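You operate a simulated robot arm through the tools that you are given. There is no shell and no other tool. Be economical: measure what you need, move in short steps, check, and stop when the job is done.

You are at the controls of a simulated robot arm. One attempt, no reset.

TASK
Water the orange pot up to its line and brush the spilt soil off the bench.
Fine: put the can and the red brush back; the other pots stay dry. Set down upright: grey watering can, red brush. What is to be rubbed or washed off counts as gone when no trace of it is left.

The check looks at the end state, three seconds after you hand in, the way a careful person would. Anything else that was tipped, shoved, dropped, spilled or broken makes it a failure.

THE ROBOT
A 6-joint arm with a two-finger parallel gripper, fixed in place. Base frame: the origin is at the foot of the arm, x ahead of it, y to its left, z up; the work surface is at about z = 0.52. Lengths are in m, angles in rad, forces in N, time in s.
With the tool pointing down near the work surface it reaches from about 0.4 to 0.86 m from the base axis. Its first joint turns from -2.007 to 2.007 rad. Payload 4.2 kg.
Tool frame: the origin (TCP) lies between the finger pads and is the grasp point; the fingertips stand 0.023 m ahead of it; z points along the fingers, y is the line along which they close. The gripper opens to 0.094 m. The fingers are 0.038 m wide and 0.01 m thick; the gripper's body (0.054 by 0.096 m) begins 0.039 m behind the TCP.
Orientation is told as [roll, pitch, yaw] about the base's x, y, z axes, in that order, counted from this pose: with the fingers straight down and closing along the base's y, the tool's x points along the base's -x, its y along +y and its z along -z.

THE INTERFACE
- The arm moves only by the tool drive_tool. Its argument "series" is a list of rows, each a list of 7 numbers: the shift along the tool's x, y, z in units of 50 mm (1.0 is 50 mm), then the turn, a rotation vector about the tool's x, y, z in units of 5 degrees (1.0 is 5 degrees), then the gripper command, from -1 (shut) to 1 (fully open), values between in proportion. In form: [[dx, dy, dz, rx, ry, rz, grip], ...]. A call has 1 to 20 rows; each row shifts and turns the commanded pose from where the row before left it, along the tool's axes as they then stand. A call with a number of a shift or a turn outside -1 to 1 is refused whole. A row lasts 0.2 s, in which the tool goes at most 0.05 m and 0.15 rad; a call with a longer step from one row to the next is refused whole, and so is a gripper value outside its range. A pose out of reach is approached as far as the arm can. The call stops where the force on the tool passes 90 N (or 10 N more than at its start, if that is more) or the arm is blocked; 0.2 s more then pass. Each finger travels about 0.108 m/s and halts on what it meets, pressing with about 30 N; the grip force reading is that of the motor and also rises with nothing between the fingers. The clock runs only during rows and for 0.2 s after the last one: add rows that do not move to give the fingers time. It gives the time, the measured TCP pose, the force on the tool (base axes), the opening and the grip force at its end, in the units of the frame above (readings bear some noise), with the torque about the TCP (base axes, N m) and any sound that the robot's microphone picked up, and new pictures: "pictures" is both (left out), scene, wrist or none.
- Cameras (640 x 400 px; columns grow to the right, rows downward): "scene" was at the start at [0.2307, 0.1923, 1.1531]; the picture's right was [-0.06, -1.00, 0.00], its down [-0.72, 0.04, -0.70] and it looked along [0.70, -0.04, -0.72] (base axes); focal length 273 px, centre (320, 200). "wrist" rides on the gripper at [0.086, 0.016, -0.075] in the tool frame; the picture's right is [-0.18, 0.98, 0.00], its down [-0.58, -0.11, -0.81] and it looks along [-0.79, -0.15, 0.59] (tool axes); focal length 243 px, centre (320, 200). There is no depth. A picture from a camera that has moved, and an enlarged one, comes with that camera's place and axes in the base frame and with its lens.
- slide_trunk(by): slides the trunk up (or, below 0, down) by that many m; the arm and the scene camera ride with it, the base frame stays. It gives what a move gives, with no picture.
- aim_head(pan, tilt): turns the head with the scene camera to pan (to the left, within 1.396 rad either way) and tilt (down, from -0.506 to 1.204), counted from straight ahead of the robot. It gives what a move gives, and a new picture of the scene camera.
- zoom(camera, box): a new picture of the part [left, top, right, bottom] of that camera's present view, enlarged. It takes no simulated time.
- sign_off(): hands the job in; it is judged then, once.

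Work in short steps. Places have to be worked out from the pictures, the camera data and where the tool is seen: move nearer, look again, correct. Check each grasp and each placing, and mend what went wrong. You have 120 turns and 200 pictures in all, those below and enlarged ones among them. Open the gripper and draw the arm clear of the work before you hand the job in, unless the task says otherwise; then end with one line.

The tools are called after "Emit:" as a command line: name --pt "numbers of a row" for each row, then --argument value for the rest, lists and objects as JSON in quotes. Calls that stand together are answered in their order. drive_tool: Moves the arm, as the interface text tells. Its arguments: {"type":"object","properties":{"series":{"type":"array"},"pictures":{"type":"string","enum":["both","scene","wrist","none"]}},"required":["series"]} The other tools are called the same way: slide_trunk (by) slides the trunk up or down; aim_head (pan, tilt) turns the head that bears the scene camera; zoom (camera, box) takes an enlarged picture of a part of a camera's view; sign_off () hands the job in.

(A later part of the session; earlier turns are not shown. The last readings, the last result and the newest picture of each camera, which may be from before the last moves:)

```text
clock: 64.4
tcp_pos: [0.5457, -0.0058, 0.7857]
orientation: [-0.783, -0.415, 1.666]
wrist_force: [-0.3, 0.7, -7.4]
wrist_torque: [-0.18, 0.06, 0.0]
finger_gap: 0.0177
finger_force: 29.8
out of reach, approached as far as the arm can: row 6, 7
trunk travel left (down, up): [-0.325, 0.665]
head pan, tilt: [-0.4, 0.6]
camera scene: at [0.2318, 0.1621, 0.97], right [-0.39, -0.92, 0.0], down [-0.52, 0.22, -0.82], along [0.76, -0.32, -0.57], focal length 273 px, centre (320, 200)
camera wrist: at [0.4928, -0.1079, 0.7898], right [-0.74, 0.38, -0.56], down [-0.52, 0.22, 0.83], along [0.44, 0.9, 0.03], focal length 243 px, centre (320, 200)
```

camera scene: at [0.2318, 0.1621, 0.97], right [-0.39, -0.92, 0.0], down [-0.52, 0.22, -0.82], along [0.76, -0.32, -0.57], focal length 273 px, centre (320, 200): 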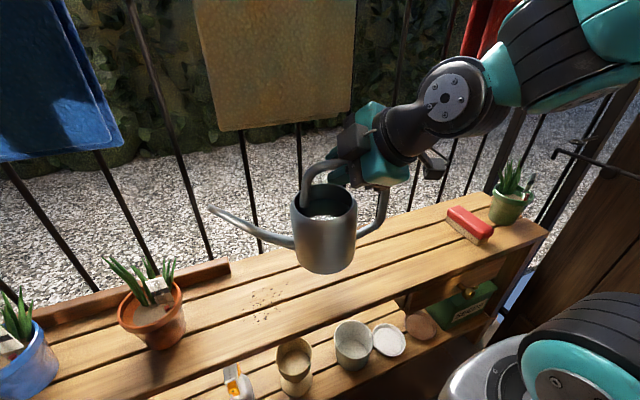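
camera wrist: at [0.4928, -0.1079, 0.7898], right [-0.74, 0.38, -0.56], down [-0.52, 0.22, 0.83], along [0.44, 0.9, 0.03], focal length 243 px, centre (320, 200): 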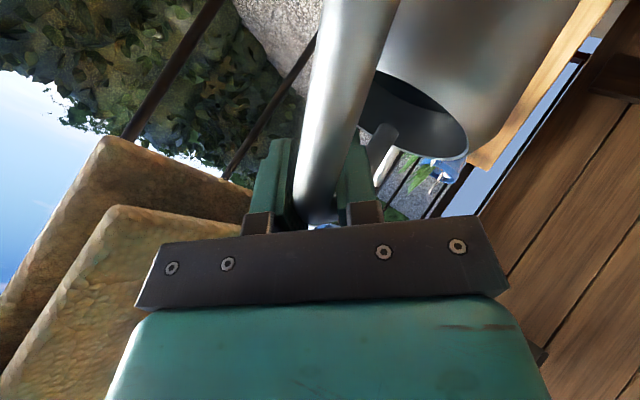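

Clear of the towel. Swing the spout back 10°, move 12 cm further left and add a first 10° of tilt.

Emit:
drive_tool --pt "-0.565 0.133 0.219 -0.404 -0.648 -0.646 -1" --pt "-0.558 0.093 0.255 -0.404 -0.648 -0.646 -1" --pt "-0.546 0.052 0.289 -0.246 0.757 -0.606 -1" --pt "-0.546 0.052 0.289 -0.246 0.757 -0.606 -1" --pt "0 0 0 0 0 0 -1" --pictures "none"

Emit:
aim_head --pan 0.1 --tilt 0.65

```text
clock: 65.6
tcp_pos: [0.545, 0.1155, 0.7796]
orientation: [-0.737, -0.247, 1.827]
wrist_force: [-0.2, 0.1, -7.4]
wrist_torque: [-0.01, -0.02, 0.02]
finger_gap: 0.0173
finger_force: 30.1
trunk travel left (down, up): [-0.325, 0.665]
head pan, tilt: [-0.4, 0.6]
```

```text
clock: 66.5
tcp_pos: [0.5448, 0.116, 0.78]
orientation: [-0.737, -0.247, 1.827]
wrist_force: [-0.3, 0.6, -7.8]
wrist_torque: [-0.03, -0.02, 0.03]
finger_gap: 0.0174
finger_force: 30.4
trunk travel left (down, up): [-0.325, 0.665]
head pan, tilt: [0.099, 0.649]
camera scene: at [0.2367, 0.2051, 0.9657], right [0.1, -1.0, 0.0], down [-0.6, -0.06, -0.8], along [0.79, 0.08, -0.6], focal length 273 px, centre (320, 200)
```

scene: 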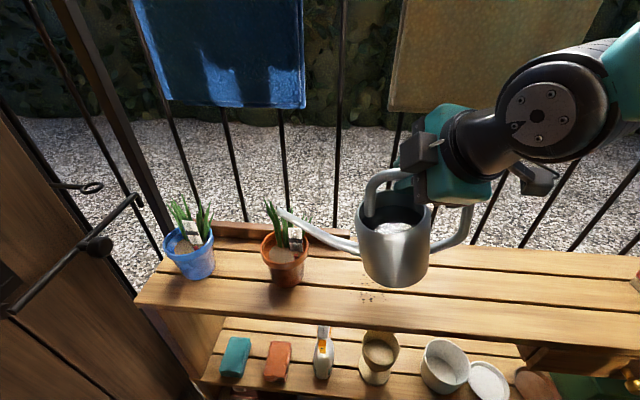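

Fits well and the view is good. Zooming on tip and pot.

Emit:
zoom --camera "scene" --box '[230, 180, 390, 300]'

```text
3.33 times, centred on (310, 240) of scene
camera zoom: at [0.2367, 0.2051, 0.9657], right [0.1, -1.0, 0.0], down [-0.6, -0.06, -0.8], along [0.79, 0.08, -0.6], focal length 911 px, centre (353, 67)
```

zoom: 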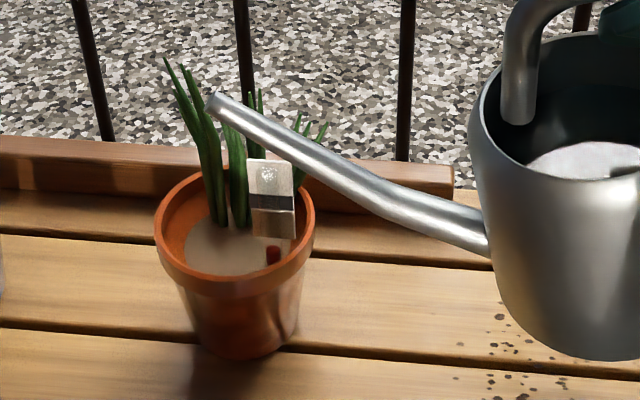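

Tip ≈ (0.548, 0.298, 0.705), above the pot's middle. Tilt to 20°, drop ~1.5 cm.

Emit:
drive_tool --pt "0 0 0 -0.246 0.757 -0.606 -1" --pt "0 0 0 -0.246 0.757 -0.606 -1" --pt "0 0 0 0 0 0 -1" --pictures "none"

Emit:
zoom --camera "scene" --box '[230, 180, 390, 300]'

```text
clock: 67.3
tcp_pos: [0.5454, 0.1173, 0.7806]
orientation: [-0.694, -0.076, 1.821]
wrist_force: [0.1, -0.8, -8.5]
wrist_torque: [0.15, 0.01, 0.02]
finger_gap: 0.0176
finger_force: 30.2
trunk travel left (down, up): [-0.325, 0.665]
head pan, tilt: [0.099, 0.649]
```

```text
3.33 times, centred on (310, 240) of scene
camera zoom: at [0.2367, 0.2052, 0.9657], right [0.1, -1.0, 0.0], down [-0.6, -0.06, -0.8], along [0.79, 0.08, -0.6], focal length 911 px, centre (353, 67)
```

zoom: 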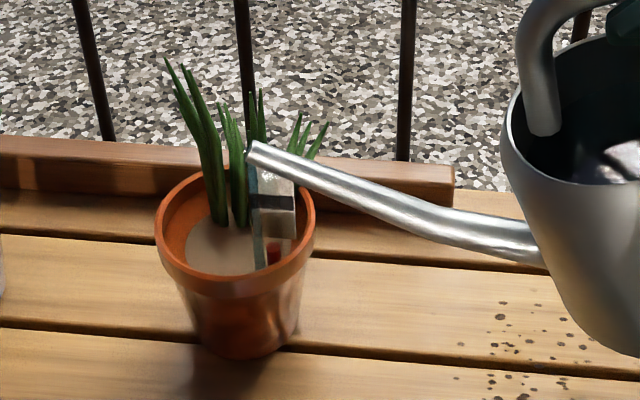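

Water is already running in a thin stream, landing inside the pot. Shift 1 cm left for margin and hold, watching the float.

Emit:
drive_tool --pt "-0.15 0.01 0.11 0 0 0 -1" --pt "0 0 0 0 0 0 -1" --pt "0 0 0 0 0 0 -1" --pictures "none"

Emit:
zoom --camera "scene" --box '[250, 200, 330, 300]'

```text
clock: 68.1
tcp_pos: [0.5456, 0.1254, 0.7771]
orientation: [-0.693, -0.079, 1.82]
wrist_force: [-0.9, -0.7, -6.9]
wrist_torque: [0.14, 0.02, -0.02]
finger_gap: 0.0176
finger_force: 29.4
trunk travel left (down, up): [-0.325, 0.665]
head pan, tilt: [0.099, 0.649]
```

```text
4.00 times, centred on (290, 250) of scene
camera zoom: at [0.2367, 0.2052, 0.9657], right [0.1, -1.0, 0.0], down [-0.6, -0.06, -0.8], along [0.79, 0.08, -0.6], focal length 1093 px, centre (440, 0)
```

zoom: 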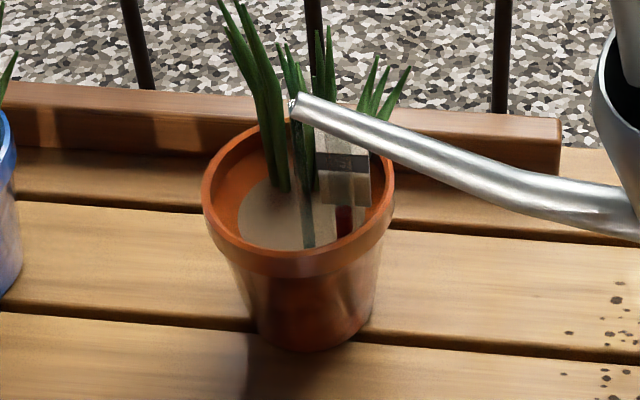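

The red column is rising; its top is still below the black band. Hold a second.

Emit:
drive_tool --pt "0 0 0 0 0 0 -1" --pt "0 0 0 0 0 0 -1" --pt "0 0 0 0 0 0 -1" --pictures "none"

Emit:
zoom --camera "scene" --box '[250, 200, 330, 300]'

```text
clock: 68.9
tcp_pos: [0.5455, 0.1237, 0.7787]
orientation: [-0.693, -0.08, 1.819]
wrist_force: [0.8, 0.2, -7.3]
wrist_torque: [0.15, 0.01, -0.02]
finger_gap: 0.0176
finger_force: 30.5
trunk travel left (down, up): [-0.325, 0.665]
head pan, tilt: [0.099, 0.649]
```

```text
4.00 times, centred on (290, 250) of scene
camera zoom: at [0.2367, 0.2052, 0.9657], right [0.1, -1.0, 0.0], down [-0.6, -0.06, -0.8], along [0.79, 0.08, -0.6], focal length 1093 px, centre (440, 0)
```

zoom: 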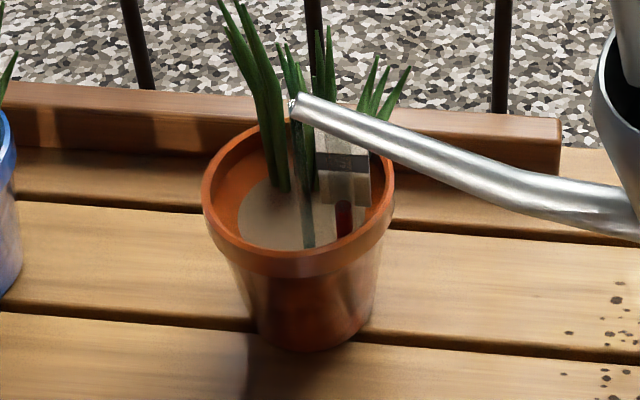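

Rising about 5 px per 0.8 s. Hold 2 s more and look closer.

Emit:
drive_tool --pt "0 0 0 0 0 0 -1" --pt "0 0 0 0 0 0 -1" --pt "0 0 0 0 0 0 -1" --pt "0 0 0 0 0 0 -1" --pt "0 0 0 0 0 0 -1" --pt "0 0 0 0 0 0 -1" --pt "0 0 0 0 0 0 -1" --pt "0 0 0 0 0 0 -1" --pt "0 0 0 0 0 0 -1" --pictures "none"

Emit:
zoom --camera "scene" --box '[310, 225, 352, 265]'

Emit:
zoom --camera "scene" --box '[250, 200, 330, 300]'

```text
clock: 70.9
tcp_pos: [0.5465, 0.1253, 0.7765]
orientation: [-0.693, -0.079, 1.82]
wrist_force: [0.7, -0.3, -7.4]
wrist_torque: [0.15, 0.02, -0.02]
finger_gap: 0.0173
finger_force: 30.1
trunk travel left (down, up): [-0.325, 0.665]
head pan, tilt: [0.099, 0.649]
```

```text
10.00 times, centred on (331, 245) of scene
camera zoom: at [0.2367, 0.2052, 0.9657], right [0.1, -1.0, 0.0], down [-0.6, -0.06, -0.8], along [0.79, 0.08, -0.6], focal length 2733 px, centre (210, -250)
```

zoom: 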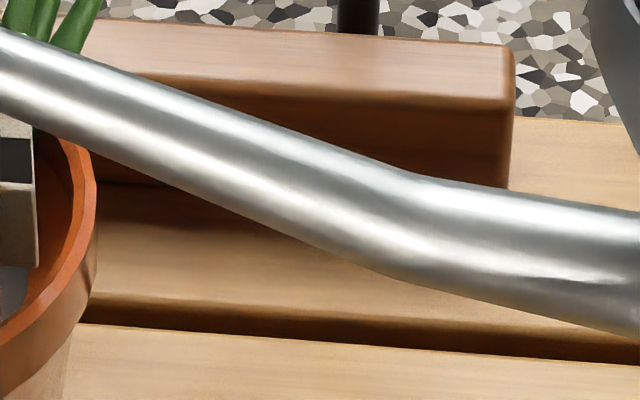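

```text
4.00 times, centred on (290, 250) of scene
camera zoom: at [0.2367, 0.2052, 0.9657], right [0.1, -1.0, 0.0], down [-0.6, -0.06, -0.8], along [0.79, 0.08, -0.6], focal length 1093 px, centre (440, 0)
```

zoom: 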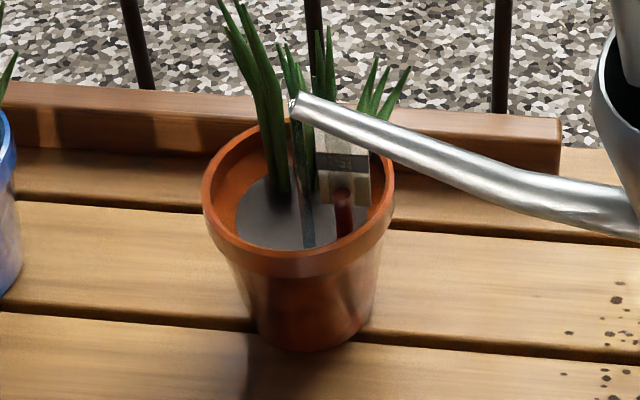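

Emit:
drive_tool --pt "0 0 0 0 0 0 -1" --pt "0 0 0 0 0 0 -1" --pt "0 0 0 0 0 0 -1" --pt "0 0 0 0 0 0 -1" --pt "0 0 0 0 0 0 -1" --pt "0 0 0 0 0 0 -1" --pt "0 0 0 0 0 0 -1" --pt "0 0 0 0 0 0 -1" --pictures "none"

Emit:
zoom --camera "scene" --box '[276, 230, 316, 255]'

```text
clock: 72.7
tcp_pos: [0.5455, 0.1246, 0.777]
orientation: [-0.692, -0.079, 1.821]
wrist_force: [-0.2, -0.1, -8.2]
wrist_torque: [0.12, 0.04, 0.0]
finger_gap: 0.0175
finger_force: 29.5
trunk travel left (down, up): [-0.325, 0.665]
head pan, tilt: [0.099, 0.649]
```

```text
16.00 times, centred on (296, 242) of scene
camera zoom: at [0.2367, 0.2052, 0.9657], right [0.1, -1.0, 0.0], down [-0.6, -0.06, -0.8], along [0.79, 0.08, -0.6], focal length 4372 px, centre (704, -480)
```

zoom: 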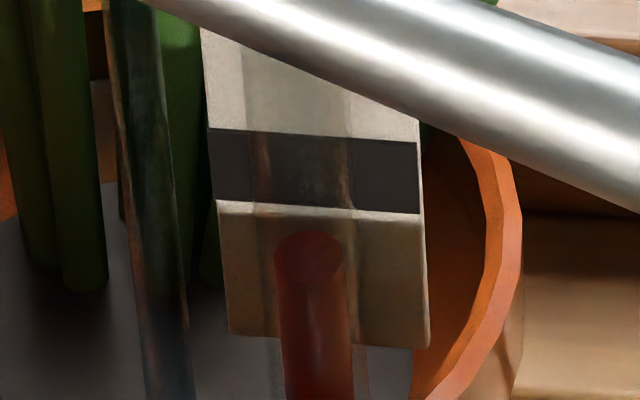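

Clear view: red column top just under the black band (10 px ≈ 1 mm). Hold ~1.6 s more.

Emit:
drive_tool --pt "0 0 0 0 0 0 -1" --pt "0 0 0 0 0 0 -1" --pt "0 0 0 0 0 0 -1" --pt "0 0 0 0 0 0 -1" --pt "0 0 0 0 0 0 -1" --pt "0 0 0 0 0 0 -1" --pt "0 0 0 0 0 0 -1" --pictures "none"

Emit:
zoom --camera "scene" --box '[276, 230, 316, 255]'

```text
clock: 74.3
tcp_pos: [0.5461, 0.1262, 0.7771]
orientation: [-0.693, -0.078, 1.821]
wrist_force: [-0.3, -0.1, -8.1]
wrist_torque: [0.14, 0.01, 0.03]
finger_gap: 0.0173
finger_force: 29.9
trunk travel left (down, up): [-0.325, 0.665]
head pan, tilt: [0.099, 0.649]
```

```text
16.00 times, centred on (296, 242) of scene
camera zoom: at [0.2367, 0.2052, 0.9657], right [0.1, -1.0, 0.0], down [-0.6, -0.06, -0.8], along [0.79, 0.08, -0.6], focal length 4372 px, centre (704, -480)
```

zoom: 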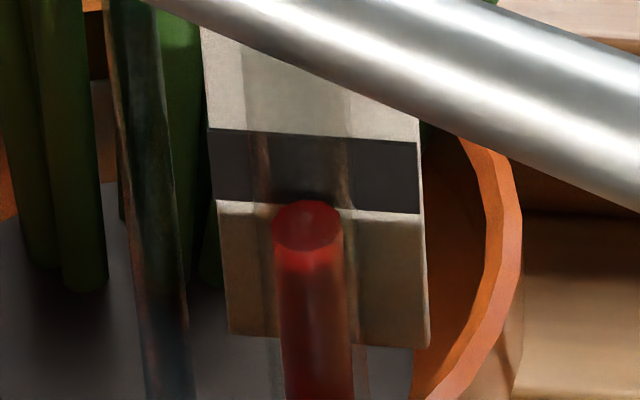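

Top is at the band's lower edge. Hold 1 s more, then tilt back.

Emit:
drive_tool --pt "0 0 0 0 0 0 -1" --pt "0 0 0 0 0 0 -1" --pt "0 0 0 0 0 0 -1" --pt "0 0 0 0 0 0 -1" --pt "0 0 0 0 0 0 -1" --pt "0 0 0 0.246 -0.757 0.606 -1" --pt "0 0 0 0.246 -0.757 0.606 -1" --pt "0 0 0 0 0 0 -1" --pictures "scene"

Emit:
zoom --camera "scene" --box '[276, 230, 316, 255]'

```text
clock: 76.1
tcp_pos: [0.5451, 0.1258, 0.7791]
orientation: [-0.736, -0.248, 1.828]
wrist_force: [-0.7, -0.2, -7.6]
wrist_torque: [-0.01, 0.04, 0.0]
finger_gap: 0.0174
finger_force: 30.1
trunk travel left (down, up): [-0.325, 0.665]
head pan, tilt: [0.099, 0.649]
camera scene: at [0.2367, 0.2052, 0.9657], right [0.1, -1.0, 0.0], down [-0.6, -0.06, -0.8], along [0.79, 0.08, -0.6], focal length 273 px, centre (320, 200)
```

scene: 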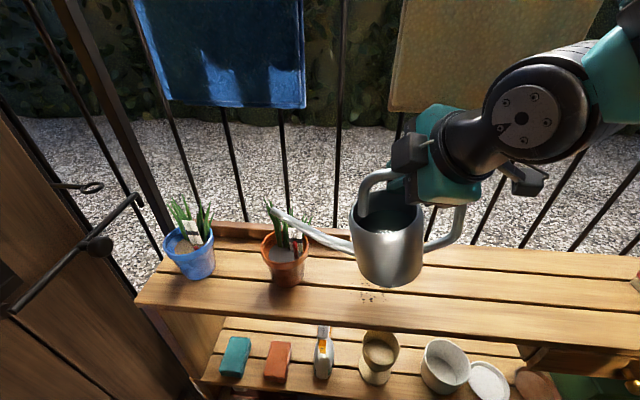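

```text
16.00 times, centred on (296, 242) of scene
camera zoom: at [0.2367, 0.2052, 0.9657], right [0.1, -1.0, 0.0], down [-0.6, -0.06, -0.8], along [0.79, 0.08, -0.6], focal length 4372 px, centre (704, -480)
```

zoom: 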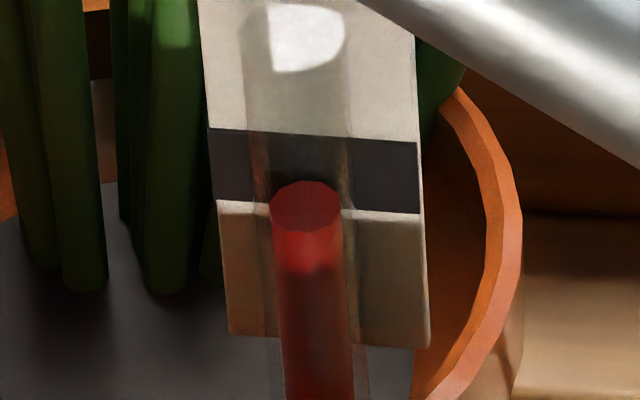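

Column top now clearly overlaps the band. I'll check with the wrist camera for another angle.

Emit:
zoom --camera "wrist" --box '[0, 0, 640, 400]'

```text
1.00 times, centred on (320, 200) of wrist (not enlarged: the box is as wide or as high as the picture)
camera zoom: at [0.5111, 0.0175, 0.8007], right [-0.79, 0.15, -0.6], down [-0.55, 0.27, 0.79], along [0.28, 0.95, -0.13], focal length 243 px, centre (320, 200)
```

zoom: 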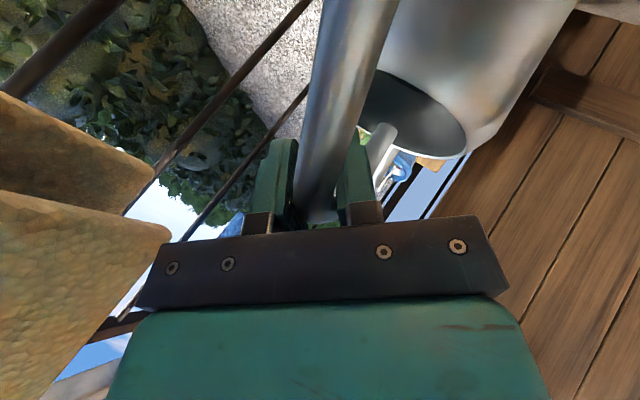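

Level looks right; I'll carry the can home (undo tilt, move right), then verify the gauge from a lower angle before releasing.

Emit:
drive_tool --pt "0.546 -0.052 -0.289 0.246 -0.757 0.606 -1" --pt "0.546 -0.052 -0.289 0.246 -0.757 0.606 -1" --pt "0.705 -0.068 -0.372 -0.404 -0.648 -0.646 -1" --pt "0.662 -0.015 -0.399 0 0 0 -1" --pt "0.662 -0.015 -0.399 0 0 0 -1" --pt "0.694 -0.09 -0.343 0 0 0 -1" --pt "0.694 -0.09 -0.343 0 0 0 -1" --pt "0.694 -0.09 -0.343 0 0 0 -1" --pt "0.694 -0.09 -0.343 0 0 0 -1" --pt "0 0 0 0 0 0 -1" --pictures "scene"

```text
clock: 78.3
tcp_pos: [0.5646, -0.2087, 0.7877]
orientation: [-0.784, -0.418, 1.93]
wrist_force: [0.5, 0.4, -8.4]
wrist_torque: [-0.21, 0.02, 0.01]
finger_gap: 0.0172
finger_force: 29.9
trunk travel left (down, up): [-0.325, 0.665]
head pan, tilt: [0.099, 0.649]
camera scene: at [0.2367, 0.205, 0.9657], right [0.1, -1.0, 0.0], down [-0.6, -0.06, -0.8], along [0.79, 0.08, -0.6], focal length 273 px, centre (320, 200)
```

scene: 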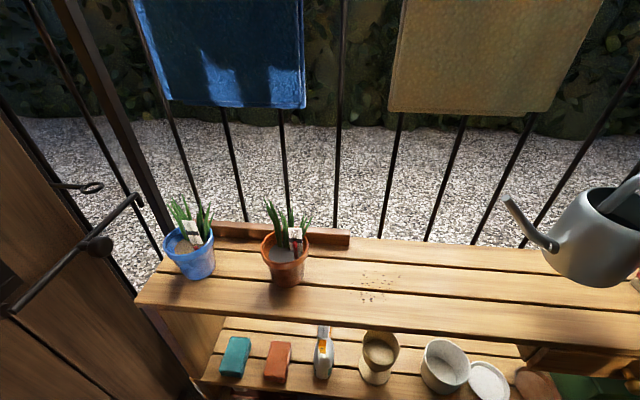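

Home hover reached. Raise 6 cm, then lower the trunk 14 cm to view the gauge flatter.

Emit:
drive_tool --pt "-0.242 -0.389 -0.388 0 0 0 -1" --pt "-0.242 -0.389 -0.388 0 0 0 -1" --pt "0 0 0 0 0 0 -1" --pictures "none"

Emit:
slide_trunk --by -0.14

Emit:
zoom --camera "scene" --box '[240, 120, 330, 200]'

```text
clock: 79.1
tcp_pos: [0.5662, -0.2081, 0.8486]
orientation: [-0.786, -0.418, 1.929]
wrist_force: [0.2, -0.2, -7.5]
wrist_torque: [-0.22, 0.04, -0.02]
finger_gap: 0.0172
finger_force: 30.2
trunk travel left (down, up): [-0.325, 0.665]
head pan, tilt: [0.099, 0.649]
```

```text
clock: 80.8
tcp_pos: [0.5659, -0.2094, 0.7078]
orientation: [-0.785, -0.419, 1.93]
wrist_force: [-1.1, -0.6, -7.9]
wrist_torque: [-0.19, 0.04, -0.03]
finger_gap: 0.0173
finger_force: 30.4
trunk travel left (down, up): [-0.185, 0.805]
head pan, tilt: [0.099, 0.649]
```

```text
5.00 times, centred on (285, 160) of scene
camera zoom: at [0.2367, 0.205, 0.8257], right [0.1, -1.0, 0.0], down [-0.6, -0.06, -0.8], along [0.79, 0.08, -0.6], focal length 1366 px, centre (495, 400)
```

zoom: 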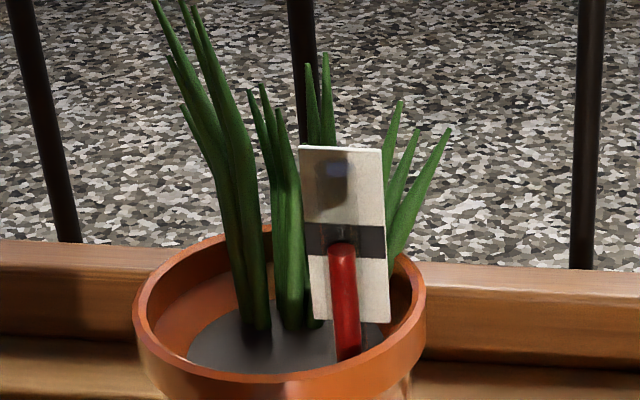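

Emit:
zoom --camera "scene" --box '[280, 145, 312, 165]'

```text
16.00 times, centred on (296, 155) of scene
camera zoom: at [0.2367, 0.205, 0.8257], right [0.1, -1.0, 0.0], down [-0.6, -0.06, -0.8], along [0.79, 0.08, -0.6], focal length 4372 px, centre (704, 920)
```

zoom: 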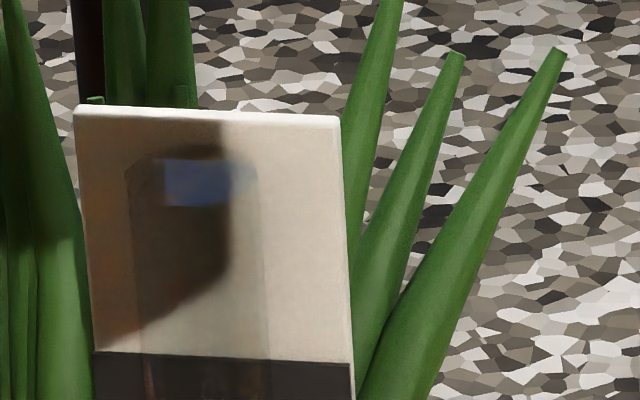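

Emit:
zoom --camera "scene" --box '[290, 155, 322, 175]'

```text
16.00 times, centred on (306, 165) of scene
camera zoom: at [0.2367, 0.205, 0.8257], right [0.1, -1.0, 0.0], down [-0.6, -0.06, -0.8], along [0.79, 0.08, -0.6], focal length 4372 px, centre (544, 760)
```

zoom: 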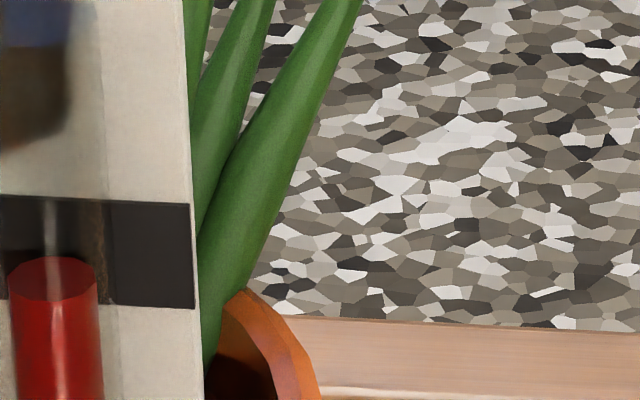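

Combining both views, the level sits within ~1 mm of the band's centre. Watering is done; lowering the can.

Emit:
drive_tool --pt "0.08 0.13 0.129 0 0 0 -1" --pt "0 0 0 0 0 0 -1" --pictures "none"

Emit:
drive_tool --pt "0.032 0.052 0.052 0 0 0 -1" --pt "0 0 0 0 0 0 -1" --pictures "none"

Emit:
aim_head --pan -0.4 --tilt 0.6

```text
clock: 81.4
tcp_pos: [0.5669, -0.209, 0.6969]
orientation: [-0.786, -0.418, 1.929]
wrist_force: [-0.3, -0.1, -8.3]
wrist_torque: [-0.18, 0.04, 0.01]
finger_gap: 0.0173
finger_force: 30.1
trunk travel left (down, up): [-0.185, 0.805]
head pan, tilt: [0.099, 0.649]
```

```text
clock: 82.0
tcp_pos: [0.5672, -0.2086, 0.695]
orientation: [-0.792, -0.414, 1.929]
wrist_force: [3.7, -3.6, 15.7]
wrist_torque: [0.2, 0.23, -0.02]
finger_gap: 0.017
finger_force: 30.3
trunk travel left (down, up): [-0.185, 0.805]
head pan, tilt: [0.099, 0.649]
```

```text
clock: 82.9
tcp_pos: [0.5671, -0.2082, 0.6939]
orientation: [-0.789, -0.413, 1.931]
wrist_force: [8.2, -8.2, 33.5]
wrist_torque: [-0.11, 0.27, 0.05]
finger_gap: 0.0173
finger_force: 29.8
trunk travel left (down, up): [-0.185, 0.805]
head pan, tilt: [-0.4, 0.6]
camera scene: at [0.2312, 0.1621, 0.8304], right [-0.39, -0.92, 0.0], down [-0.52, 0.22, -0.83], along [0.76, -0.32, -0.56], focal length 273 px, centre (320, 200)
```

scene: 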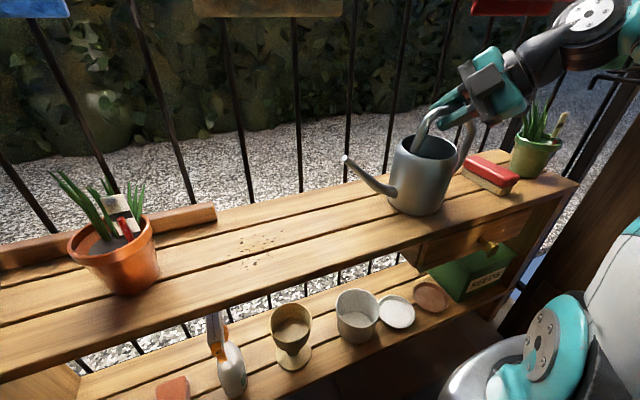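

Can is on the bench. Relax and open, then withdraw along the tool axis.

Emit:
drive_tool --pt "-0.016 -0.026 -0.026 0 0 0 -1" --pt "0 0 0 0 0 0 -0.5" --pt "0 0 0 0 0 0 -0.2" --pt "0 0 0 0 0 0 0" --pt "0 0 0 0 0 0 0" --pictures "none"

Emit:
drive_tool --pt "0 0 -0.4 0 0 0 0" --pt "0 0 -0.5 0 0 0 0" --pt "0 0 -0.5 0 0 0 0" --pt "0 0 0 0 0 0 0" --pictures "scene"

```text
clock: 84.1
tcp_pos: [0.5674, -0.2074, 0.6955]
orientation: [-0.784, -0.418, 1.93]
wrist_force: [-0.2, -0.7, 0.6]
wrist_torque: [0.0, -0.01, 0.01]
finger_gap: 0.047
finger_force: 0.1
trunk travel left (down, up): [-0.185, 0.805]
head pan, tilt: [-0.4, 0.6]
```

```text
clock: 85.1
tcp_pos: [0.5261, -0.2457, 0.7401]
orientation: [-0.785, -0.417, 1.93]
wrist_force: [0.4, 0.3, 0.2]
wrist_torque: [0.03, -0.04, 0.01]
finger_gap: 0.047
finger_force: 0.0
trunk travel left (down, up): [-0.185, 0.805]
head pan, tilt: [-0.4, 0.6]
camera scene: at [0.2316, 0.162, 0.83], right [-0.39, -0.92, 0.0], down [-0.52, 0.22, -0.83], along [0.76, -0.32, -0.56], focal length 273 px, centre (320, 200)
```

scene: 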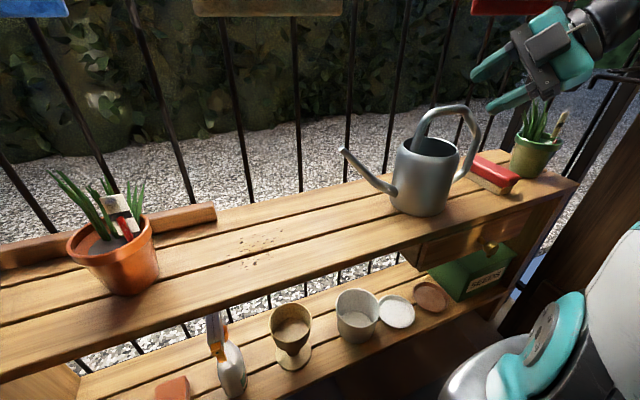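

Can stands fine at home. Now raise the trunk, draw back from the rail, and turn the tool for the brush (long axis along x, so fingers close along y).

Emit:
slide_trunk --by 0.18

Emit:
drive_tool --pt "-0.321 0.763 -0.562 0 0 0 0" --pt "0 0 0 -1 0 0 0" --pt "0 0 0 -1 0 0 0" --pt "0 0 0 -1 0 0 0" --pt "0 0 0 -1 0 0 0" --pt "0 0 0 -1 0 0 0" --pt "0 0 0 -1 0 0 0" --pt "0 0 0 -1 0 0 0" --pt "0 0 0 -1 0 0 0" --pt "0 0 0 -1 0 0 0" --pt "0 0 0 0 0 0 0" --pictures "scene"

```text
clock: 87.1
tcp_pos: [0.5273, -0.2465, 0.9202]
orientation: [-0.786, -0.414, 1.93]
wrist_force: [-0.2, -0.6, 0.1]
wrist_torque: [-0.01, -0.05, -0.01]
finger_gap: 0.0471
finger_force: 0.0
trunk travel left (down, up): [-0.365, 0.625]
head pan, tilt: [-0.4, 0.6]
```

```text
clock: 89.5
tcp_pos: [0.4821, -0.235, 0.8842]
orientation: [-0.002, -0.415, 1.928]
wrist_force: [-0.8, 0.5, -0.9]
wrist_torque: [0.01, -0.01, 0.0]
finger_gap: 0.0469
finger_force: 0.1
out of reach, approached as far as the arm can: row 1, 6, 7, 8, 9, 10
trunk travel left (down, up): [-0.365, 0.625]
head pan, tilt: [-0.4, 0.6]
camera scene: at [0.2316, 0.162, 1.01], right [-0.39, -0.92, 0.0], down [-0.52, 0.22, -0.83], along [0.76, -0.32, -0.56], focal length 273 px, centre (320, 200)
```

scene: 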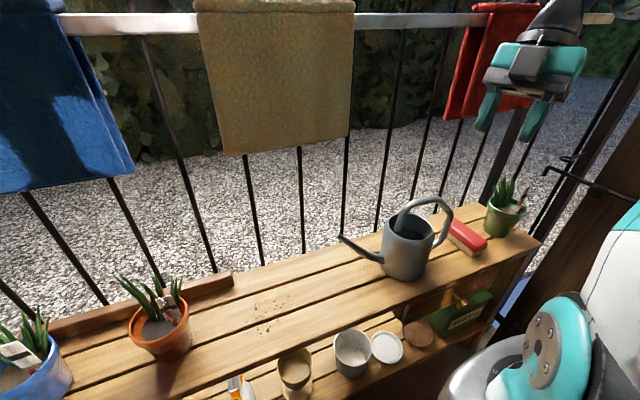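

Roll undone. Now yaw clockwise ~110°.

Emit:
drive_tool --pt "0 0 0 0.405 0 0.914 0" --pt "0 0 0 0.405 0 0.914 0" --pt "0 0 0 0.405 0 0.914 0" --pt "0 0 0 0.405 0 0.914 0" --pt "0 0 0 0.405 0 0.914 0" --pt "0 0 0 0.405 0 0.914 0" --pt "0 0 0 0.405 0 0.914 0" --pt "0 0 0 0.405 0 0.914 0" --pt "0 0 0 0.405 0 0.914 0" --pt "0 0 0 0.405 0 0.914 0" --pt "0 0 0 0.405 0 0.914 0" --pt "0 0 0 0.405 0 0.914 0" --pt "0 0 0 0.405 0 0.914 0" --pt "0 0 0 0.405 0 0.914 0" --pt "0 0 0 0.405 0 0.914 0" --pt "0 0 0 0.405 0 0.914 0" --pt "0 0 0 0.405 0 0.914 0" --pt "0 0 0 0.405 0 0.914 0" --pt "0 0 0 0.405 0 0.914 0" --pt "0 0 0 0.405 0 0.914 0" --pictures "none"

Emit:
drive_tool --pt "0 0 0 0.405 0 0.914 0.6" --pt "0 0 0 0.405 0 0.914 0.6" --pt "0 0 0 0 0 0 0.6" --pictures "both"

Emit:
zoom --camera "scene" --box '[420, 180, 540, 270]'

```text
clock: 93.7
tcp_pos: [0.4839, -0.2356, 0.8835]
orientation: [-0.003, -0.419, 0.184]
wrist_force: [-0.8, 0.7, 0.7]
wrist_torque: [0.03, -0.05, 0.01]
finger_gap: 0.0471
finger_force: 0.0
trunk travel left (down, up): [-0.365, 0.625]
head pan, tilt: [-0.4, 0.6]
```

```text
clock: 94.5
tcp_pos: [0.483, -0.2368, 0.8842]
orientation: [0.001, -0.419, 0.011]
wrist_force: [0.1, 0.0, 0.6]
wrist_torque: [0.02, 0.02, -0.02]
finger_gap: 0.0752
finger_force: 0.0
trunk travel left (down, up): [-0.365, 0.625]
head pan, tilt: [-0.4, 0.6]
camera scene: at [0.2316, 0.162, 1.01], right [-0.39, -0.92, 0.0], down [-0.52, 0.22, -0.83], along [0.76, -0.32, -0.56], focal length 273 px, centre (320, 200)
camera wrist: at [0.3755, -0.2211, 0.9167], right [0.16, 0.98, 0.07], down [0.2, -0.11, 0.97], along [0.97, -0.14, -0.22], focal length 243 px, centre (320, 200)
```

scene: 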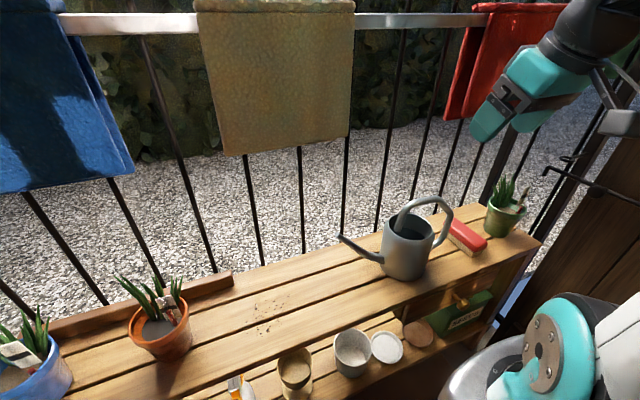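
wrist: 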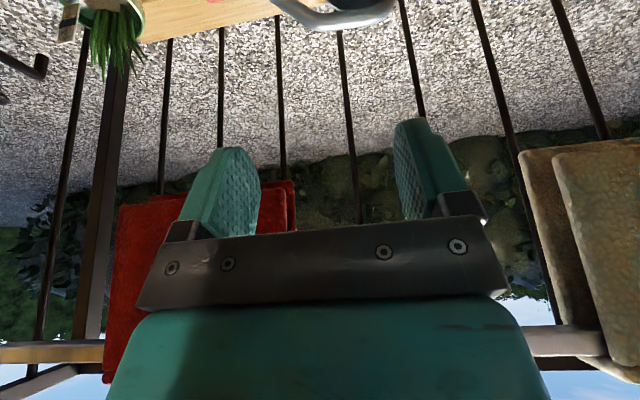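

```text
4.44 times, centred on (480, 225) of scene
camera zoom: at [0.2316, 0.162, 1.01], right [-0.39, -0.92, 0.0], down [-0.52, 0.22, -0.83], along [0.76, -0.32, -0.56], focal length 1214 px, centre (-391, 89)
```

zoom: 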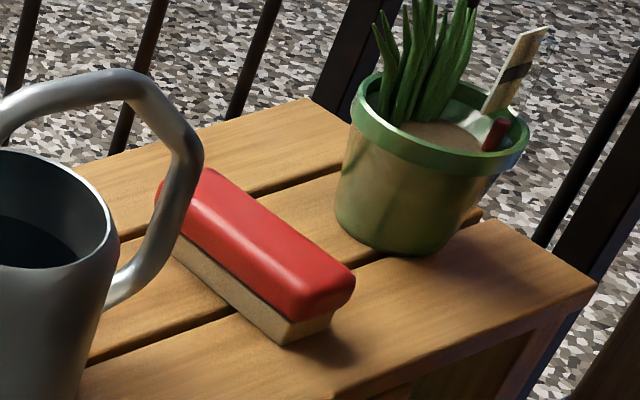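

Brush: centre ≈ (0.569, −0.38), along x, ~0.043 wide, top z ≈ 0.562. Moving above it (y first, then down).

Emit:
drive_tool --pt "0 -0.95 0 0 0 0 0.6" --pt "0 -0.95 0 0 0 0 0.6" --pt "0 -0.96 0 0 0 0 0.6" --pt "0.214 0 0.898 0 0 0 0.6" --pt "0.214 0 0.898 0 0 0 0.6" --pt "0.214 0 0.898 0 0 0 0.6" --pt "0.214 0 0.898 0 0 0 0.6" --pt "0 0 0 0 0 0 0.6" --pictures "both"

Emit:
zoom --camera "scene" --box '[420, 160, 540, 270]'

```text
clock: 96.3
tcp_pos: [0.519, -0.3781, 0.7018]
orientation: [0.0, -0.42, 0.011]
wrist_force: [0.4, 0.3, 0.0]
wrist_torque: [-0.03, -0.01, -0.03]
finger_gap: 0.0751
finger_force: 0.1
trunk travel left (down, up): [-0.365, 0.625]
head pan, tilt: [-0.4, 0.6]
camera scene: at [0.2316, 0.162, 1.01], right [-0.39, -0.92, 0.0], down [-0.52, 0.22, -0.83], along [0.76, -0.32, -0.56], focal length 273 px, centre (320, 200)
camera wrist: at [0.4116, -0.3643, 0.7345], right [0.16, 0.98, 0.07], down [0.2, -0.1, 0.97], along [0.97, -0.14, -0.22], focal length 243 px, centre (320, 200)
```

scene: 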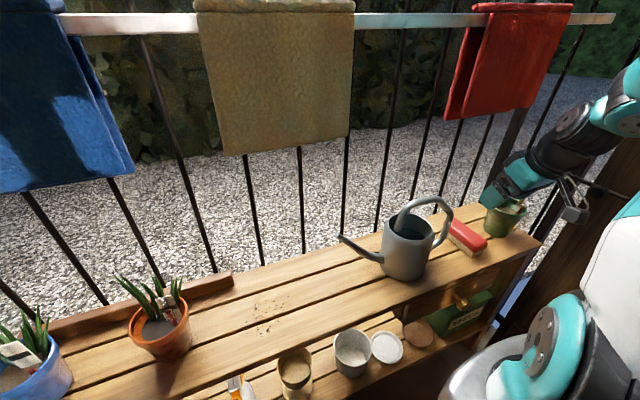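
wrist: 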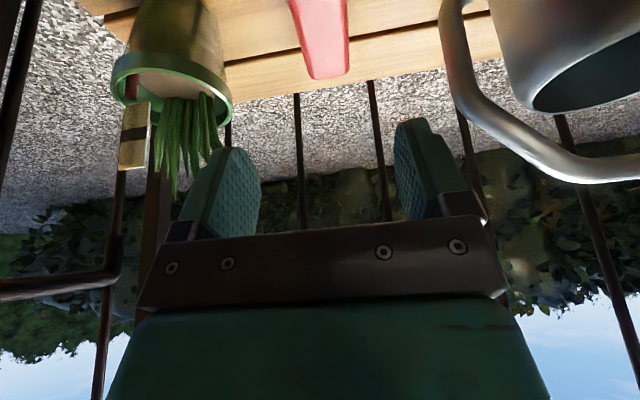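

```text
3.64 times, centred on (480, 215) of scene
camera zoom: at [0.2316, 0.162, 1.01], right [-0.39, -0.92, 0.0], down [-0.52, 0.22, -0.83], along [0.76, -0.32, -0.56], focal length 994 px, centre (-262, 146)
```

zoom: 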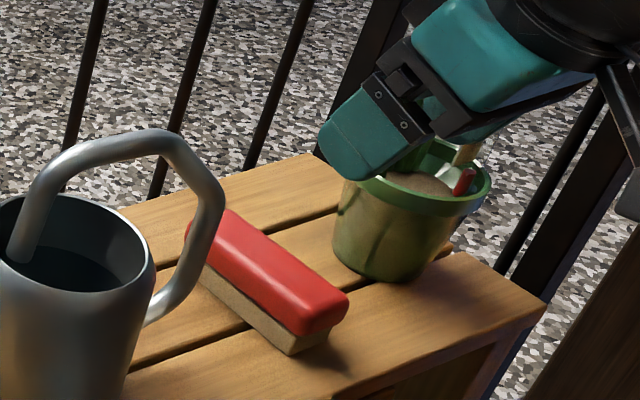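

Aligned with the brush in y. Descending over it.

Emit:
drive_tool --pt "0.065 0 0.8 0 0 0 0.6" --pt "0.065 0 0.8 0 0 0 0.6" --pt "0.065 0 0.7 0 0 0 0.6" --pt "0.065 0 0.5 0 0 0 0.6" --pt "0 0 0.2 0 0 0 0.6" --pt "0 0 0 0 0 0 0.6" --pictures "both"

Emit:
zoom --camera "scene" --box '[420, 160, 540, 270]'

```text
clock: 97.7
tcp_pos: [0.5691, -0.3785, 0.5589]
orientation: [-0.002, -0.419, 0.011]
wrist_force: [-0.6, -0.7, 0.4]
wrist_torque: [-0.01, -0.01, 0.0]
finger_gap: 0.0752
finger_force: 0.1
trunk travel left (down, up): [-0.365, 0.625]
head pan, tilt: [-0.4, 0.6]
camera scene: at [0.2316, 0.162, 1.01], right [-0.39, -0.92, 0.0], down [-0.52, 0.22, -0.83], along [0.76, -0.32, -0.56], focal length 273 px, centre (320, 200)
camera wrist: at [0.4606, -0.3638, 0.5919], right [0.16, 0.98, 0.07], down [0.2, -0.11, 0.97], along [0.97, -0.14, -0.22], focal length 243 px, centre (320, 200)
```

scene: 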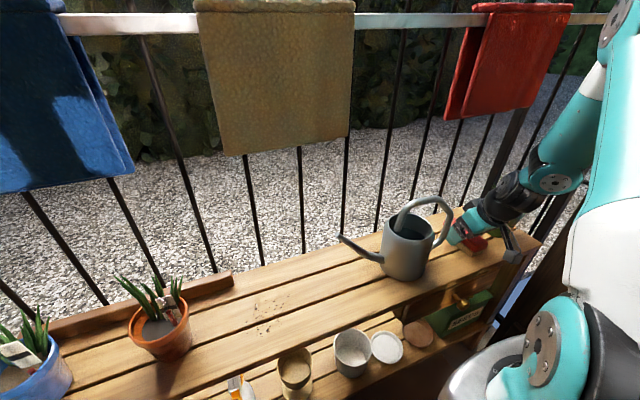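
wrist: 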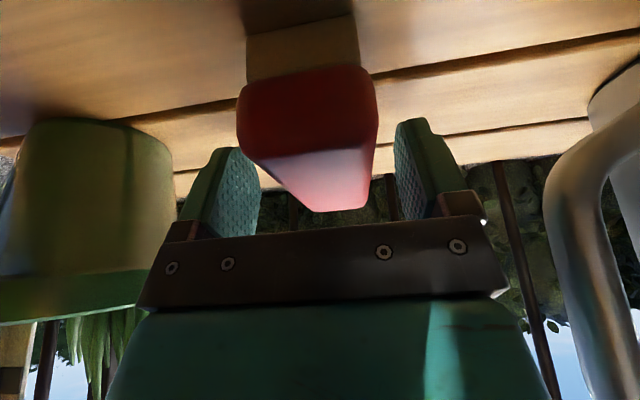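

```text
3.64 times, centred on (480, 215) of scene
camera zoom: at [0.2316, 0.162, 1.01], right [-0.39, -0.92, 0.0], down [-0.52, 0.22, -0.83], along [0.76, -0.32, -0.56], focal length 994 px, centre (-262, 146)
```

zoom: 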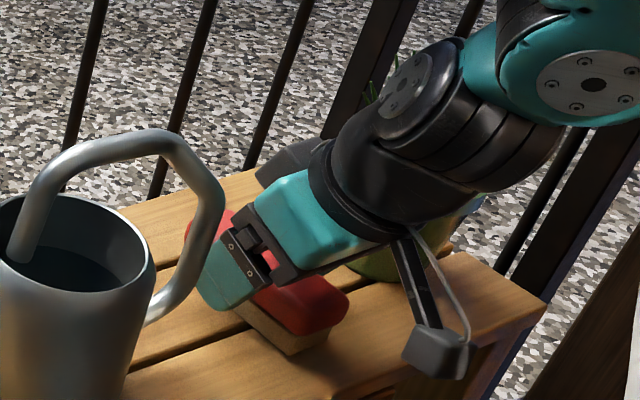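

Brush is between the fingers. Closing.

Emit:
drive_tool --pt "0 0 0 0 0 0 0.2" --pt "0 0 0 0 0 0 -0.2" --pt "0 0 0 0 0 0 -1" --pt "0 0 0 0 0 0 -1" --pt "0 0 0 0 0 0 -1" --pictures "none"

Emit:
drive_tool --pt "-0.08 0 -0.183 0 0 0 -1" --pt "-0.08 0 -0.183 0 0 0 -1" --pt "-0.08 0 -0.183 0 0 0 -1" --pt "0 0 0 0 0 0 -1" --pictures "both"

```text
clock: 98.9
tcp_pos: [0.5685, -0.3786, 0.559]
orientation: [-0.001, -0.418, 0.01]
wrist_force: [0.6, 0.1, -0.1]
wrist_torque: [-0.03, 0.02, 0.0]
finger_gap: 0.0416
finger_force: 30.3
trunk travel left (down, up): [-0.365, 0.625]
head pan, tilt: [-0.4, 0.6]
```

```text
clock: 99.9
tcp_pos: [0.5681, -0.3786, 0.5895]
orientation: [-0.002, -0.418, 0.01]
wrist_force: [-0.8, 1.2, -0.7]
wrist_torque: [-0.02, 0.01, 0.03]
finger_gap: 0.0417
finger_force: 30.0
trunk travel left (down, up): [-0.365, 0.625]
head pan, tilt: [-0.4, 0.6]
camera scene: at [0.2316, 0.162, 1.01], right [-0.39, -0.92, 0.0], down [-0.52, 0.22, -0.82], along [0.76, -0.32, -0.57], focal length 273 px, centre (320, 200)
camera wrist: at [0.4604, -0.3635, 0.6231], right [0.16, 0.98, 0.07], down [0.2, -0.11, 0.97], along [0.97, -0.14, -0.22], focal length 243 px, centre (320, 200)
```

scene: 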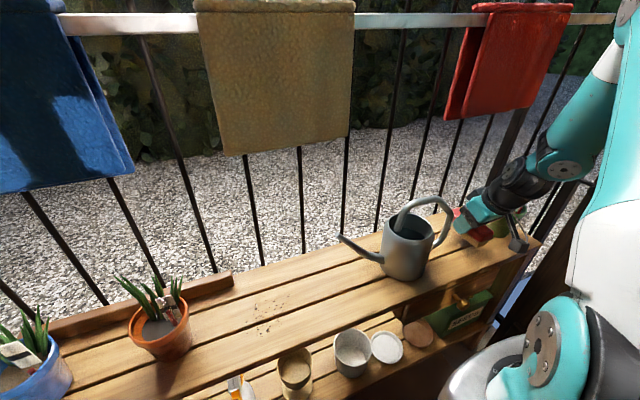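
wrist: 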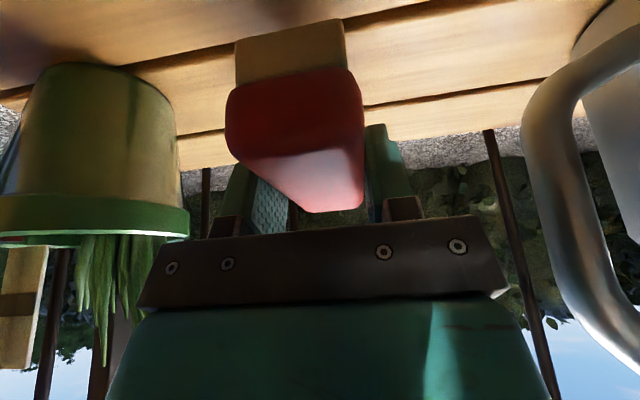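

Brush held. Raise over the can and carry it left to y≈0.02.

Emit:
drive_tool --pt "-0.37 0 -0.84 0 0 0 -1" --pt "-0.37 0 -0.84 0 0 0 -1" --pt "-0.37 0 -0.84 0 0 0 -1" --pt "-0.37 0 -0.84 0 0 0 -1" --pt "0 0.4 0 0 0 0 -1" --pt "0 0.8 0 0 0 0 -1" --pt "0 0.8 0 0 0 0 -1" --pt "0 0.8 0 0 0 0 -1" --pt "0 0.8 0 0 0 0 -1" --pt "0 0.8 0 0 0 0 -1" --pt "0 0.8 0 0 0 0 -1" --pt "0 0.8 0 0 0 0 -1" --pt "0 0.8 0 0 0 0 -1" --pt "0 0.8 0 0 0 0 -1" --pt "0 0.4 0 0 0 0 -1" --pt "0 0 0 0 0 0 -1" --pictures "none"

Emit:
aim_head --pan 0.0 --tilt 0.75

```text
clock: 103.3
tcp_pos: [0.5634, 0.0237, 0.7728]
orientation: [-0.002, -0.419, 0.01]
wrist_force: [-0.3, -0.2, -0.8]
wrist_torque: [0.03, -0.02, 0.01]
finger_gap: 0.0416
finger_force: 30.4
trunk travel left (down, up): [-0.365, 0.625]
head pan, tilt: [-0.4, 0.6]
```

```text
clock: 104.2
tcp_pos: [0.5633, 0.0244, 0.7723]
orientation: [-0.001, -0.418, 0.009]
wrist_force: [0.2, 0.3, -0.6]
wrist_torque: [-0.01, 0.0, -0.01]
finger_gap: 0.0416
finger_force: 30.1
trunk travel left (down, up): [-0.365, 0.625]
head pan, tilt: [0.0, 0.75]
camera scene: at [0.2331, 0.1964, 0.9972], right [0.0, -1.0, 0.0], down [-0.68, 0.0, -0.73], along [0.73, 0.0, -0.68], focal length 273 px, centre (320, 200)
```

scene: 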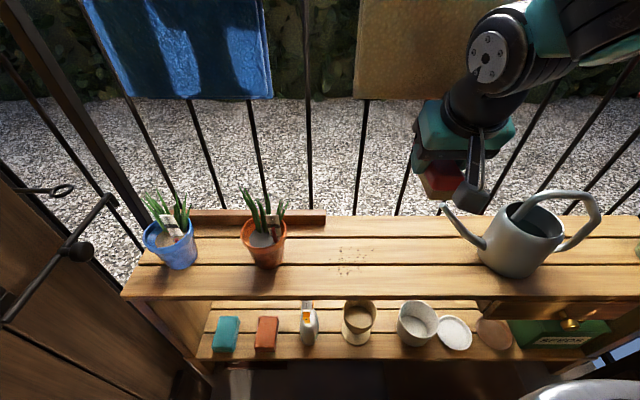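

The spout tip reaches y≈−0.02, so I'll descend further left. Check the soil's extent first.

Emit:
zoom --camera "scene" --box '[310, 230, 410, 290]'

```text
6.40 times, centred on (360, 260) of scene
camera zoom: at [0.2331, 0.1964, 0.9972], right [0.0, -1.0, 0.0], down [-0.68, 0.0, -0.73], along [0.73, 0.0, -0.68], focal length 1749 px, centre (64, -184)
```

zoom: 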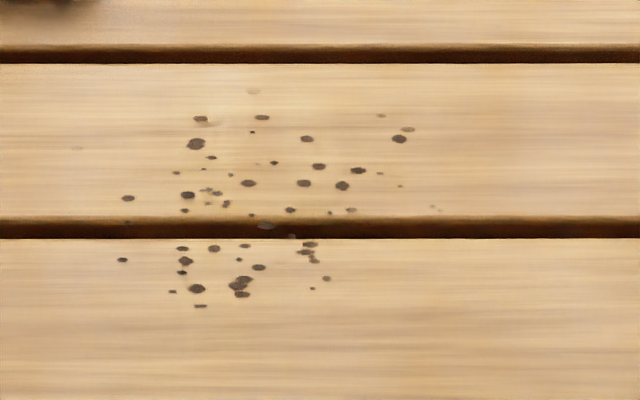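

Soil spans x 0.52–0.61, y 0.075–0.195; the brush length (0.105) covers x in one pass. Move to y≈0.13 and lower to just above contact.

Emit:
drive_tool --pt "0 0.7 0 0 0 0 -1" --pt "0 0.7 0 0 0 0 -1" --pt "0 0.7 0 0 0 0 -1" --pt "0.34 0 0.768 0 0 0 -1" --pt "0.34 0 0.768 0 0 0 -1" --pt "0.34 0 0.768 0 0 0 -1" --pt "0.34 0 0.768 0 0 0 -1" --pt "0.28 0 0.68 0 0 0 -1" --pt "0 0 0 0 0 0 -1" --pictures "scene"

```text
clock: 106.2
tcp_pos: [0.5632, 0.1265, 0.5673]
orientation: [-0.002, -0.419, 0.01]
wrist_force: [-0.7, -0.3, -1.2]
wrist_torque: [0.02, 0.02, -0.02]
finger_gap: 0.0416
finger_force: 30.2
trunk travel left (down, up): [-0.365, 0.625]
head pan, tilt: [0.0, 0.75]
camera scene: at [0.2331, 0.1965, 0.9971], right [0.0, -1.0, 0.0], down [-0.68, 0.0, -0.73], along [0.73, 0.0, -0.68], focal length 273 px, centre (320, 200)
```

scene: 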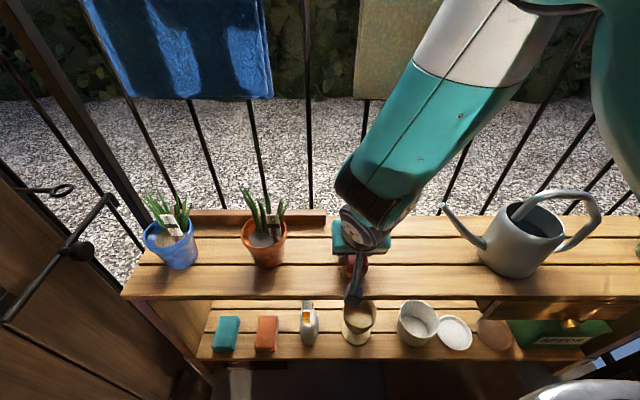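

Emit:
drive_tool --pt "0.01 0 0.19 0 0 0 -1" --pt "0 0 0 0 0 0 -1" --pictures "none"

Emit:
drive_tool --pt "0.016 0 0.037 0 0 0 -1" --pt "0 0 0 0 0 0 -1" --pictures "none"

```text
clock: 106.8
tcp_pos: [0.5684, 0.1266, 0.5583]
orientation: [-0.002, -0.42, 0.011]
wrist_force: [-1.6, -0.1, 0.5]
wrist_torque: [0.04, -0.07, -0.03]
finger_gap: 0.0417
finger_force: 29.9
trunk travel left (down, up): [-0.365, 0.625]
head pan, tilt: [0.0, 0.75]
```

```text
clock: 107.4
tcp_pos: [0.5682, 0.1262, 0.5594]
orientation: [-0.002, -0.419, 0.009]
wrist_force: [-5.8, -6.7, 26.0]
wrist_torque: [-0.11, 0.26, 0.03]
finger_gap: 0.0416
finger_force: 29.7
trunk travel left (down, up): [-0.365, 0.625]
head pan, tilt: [0.0, 0.75]
```

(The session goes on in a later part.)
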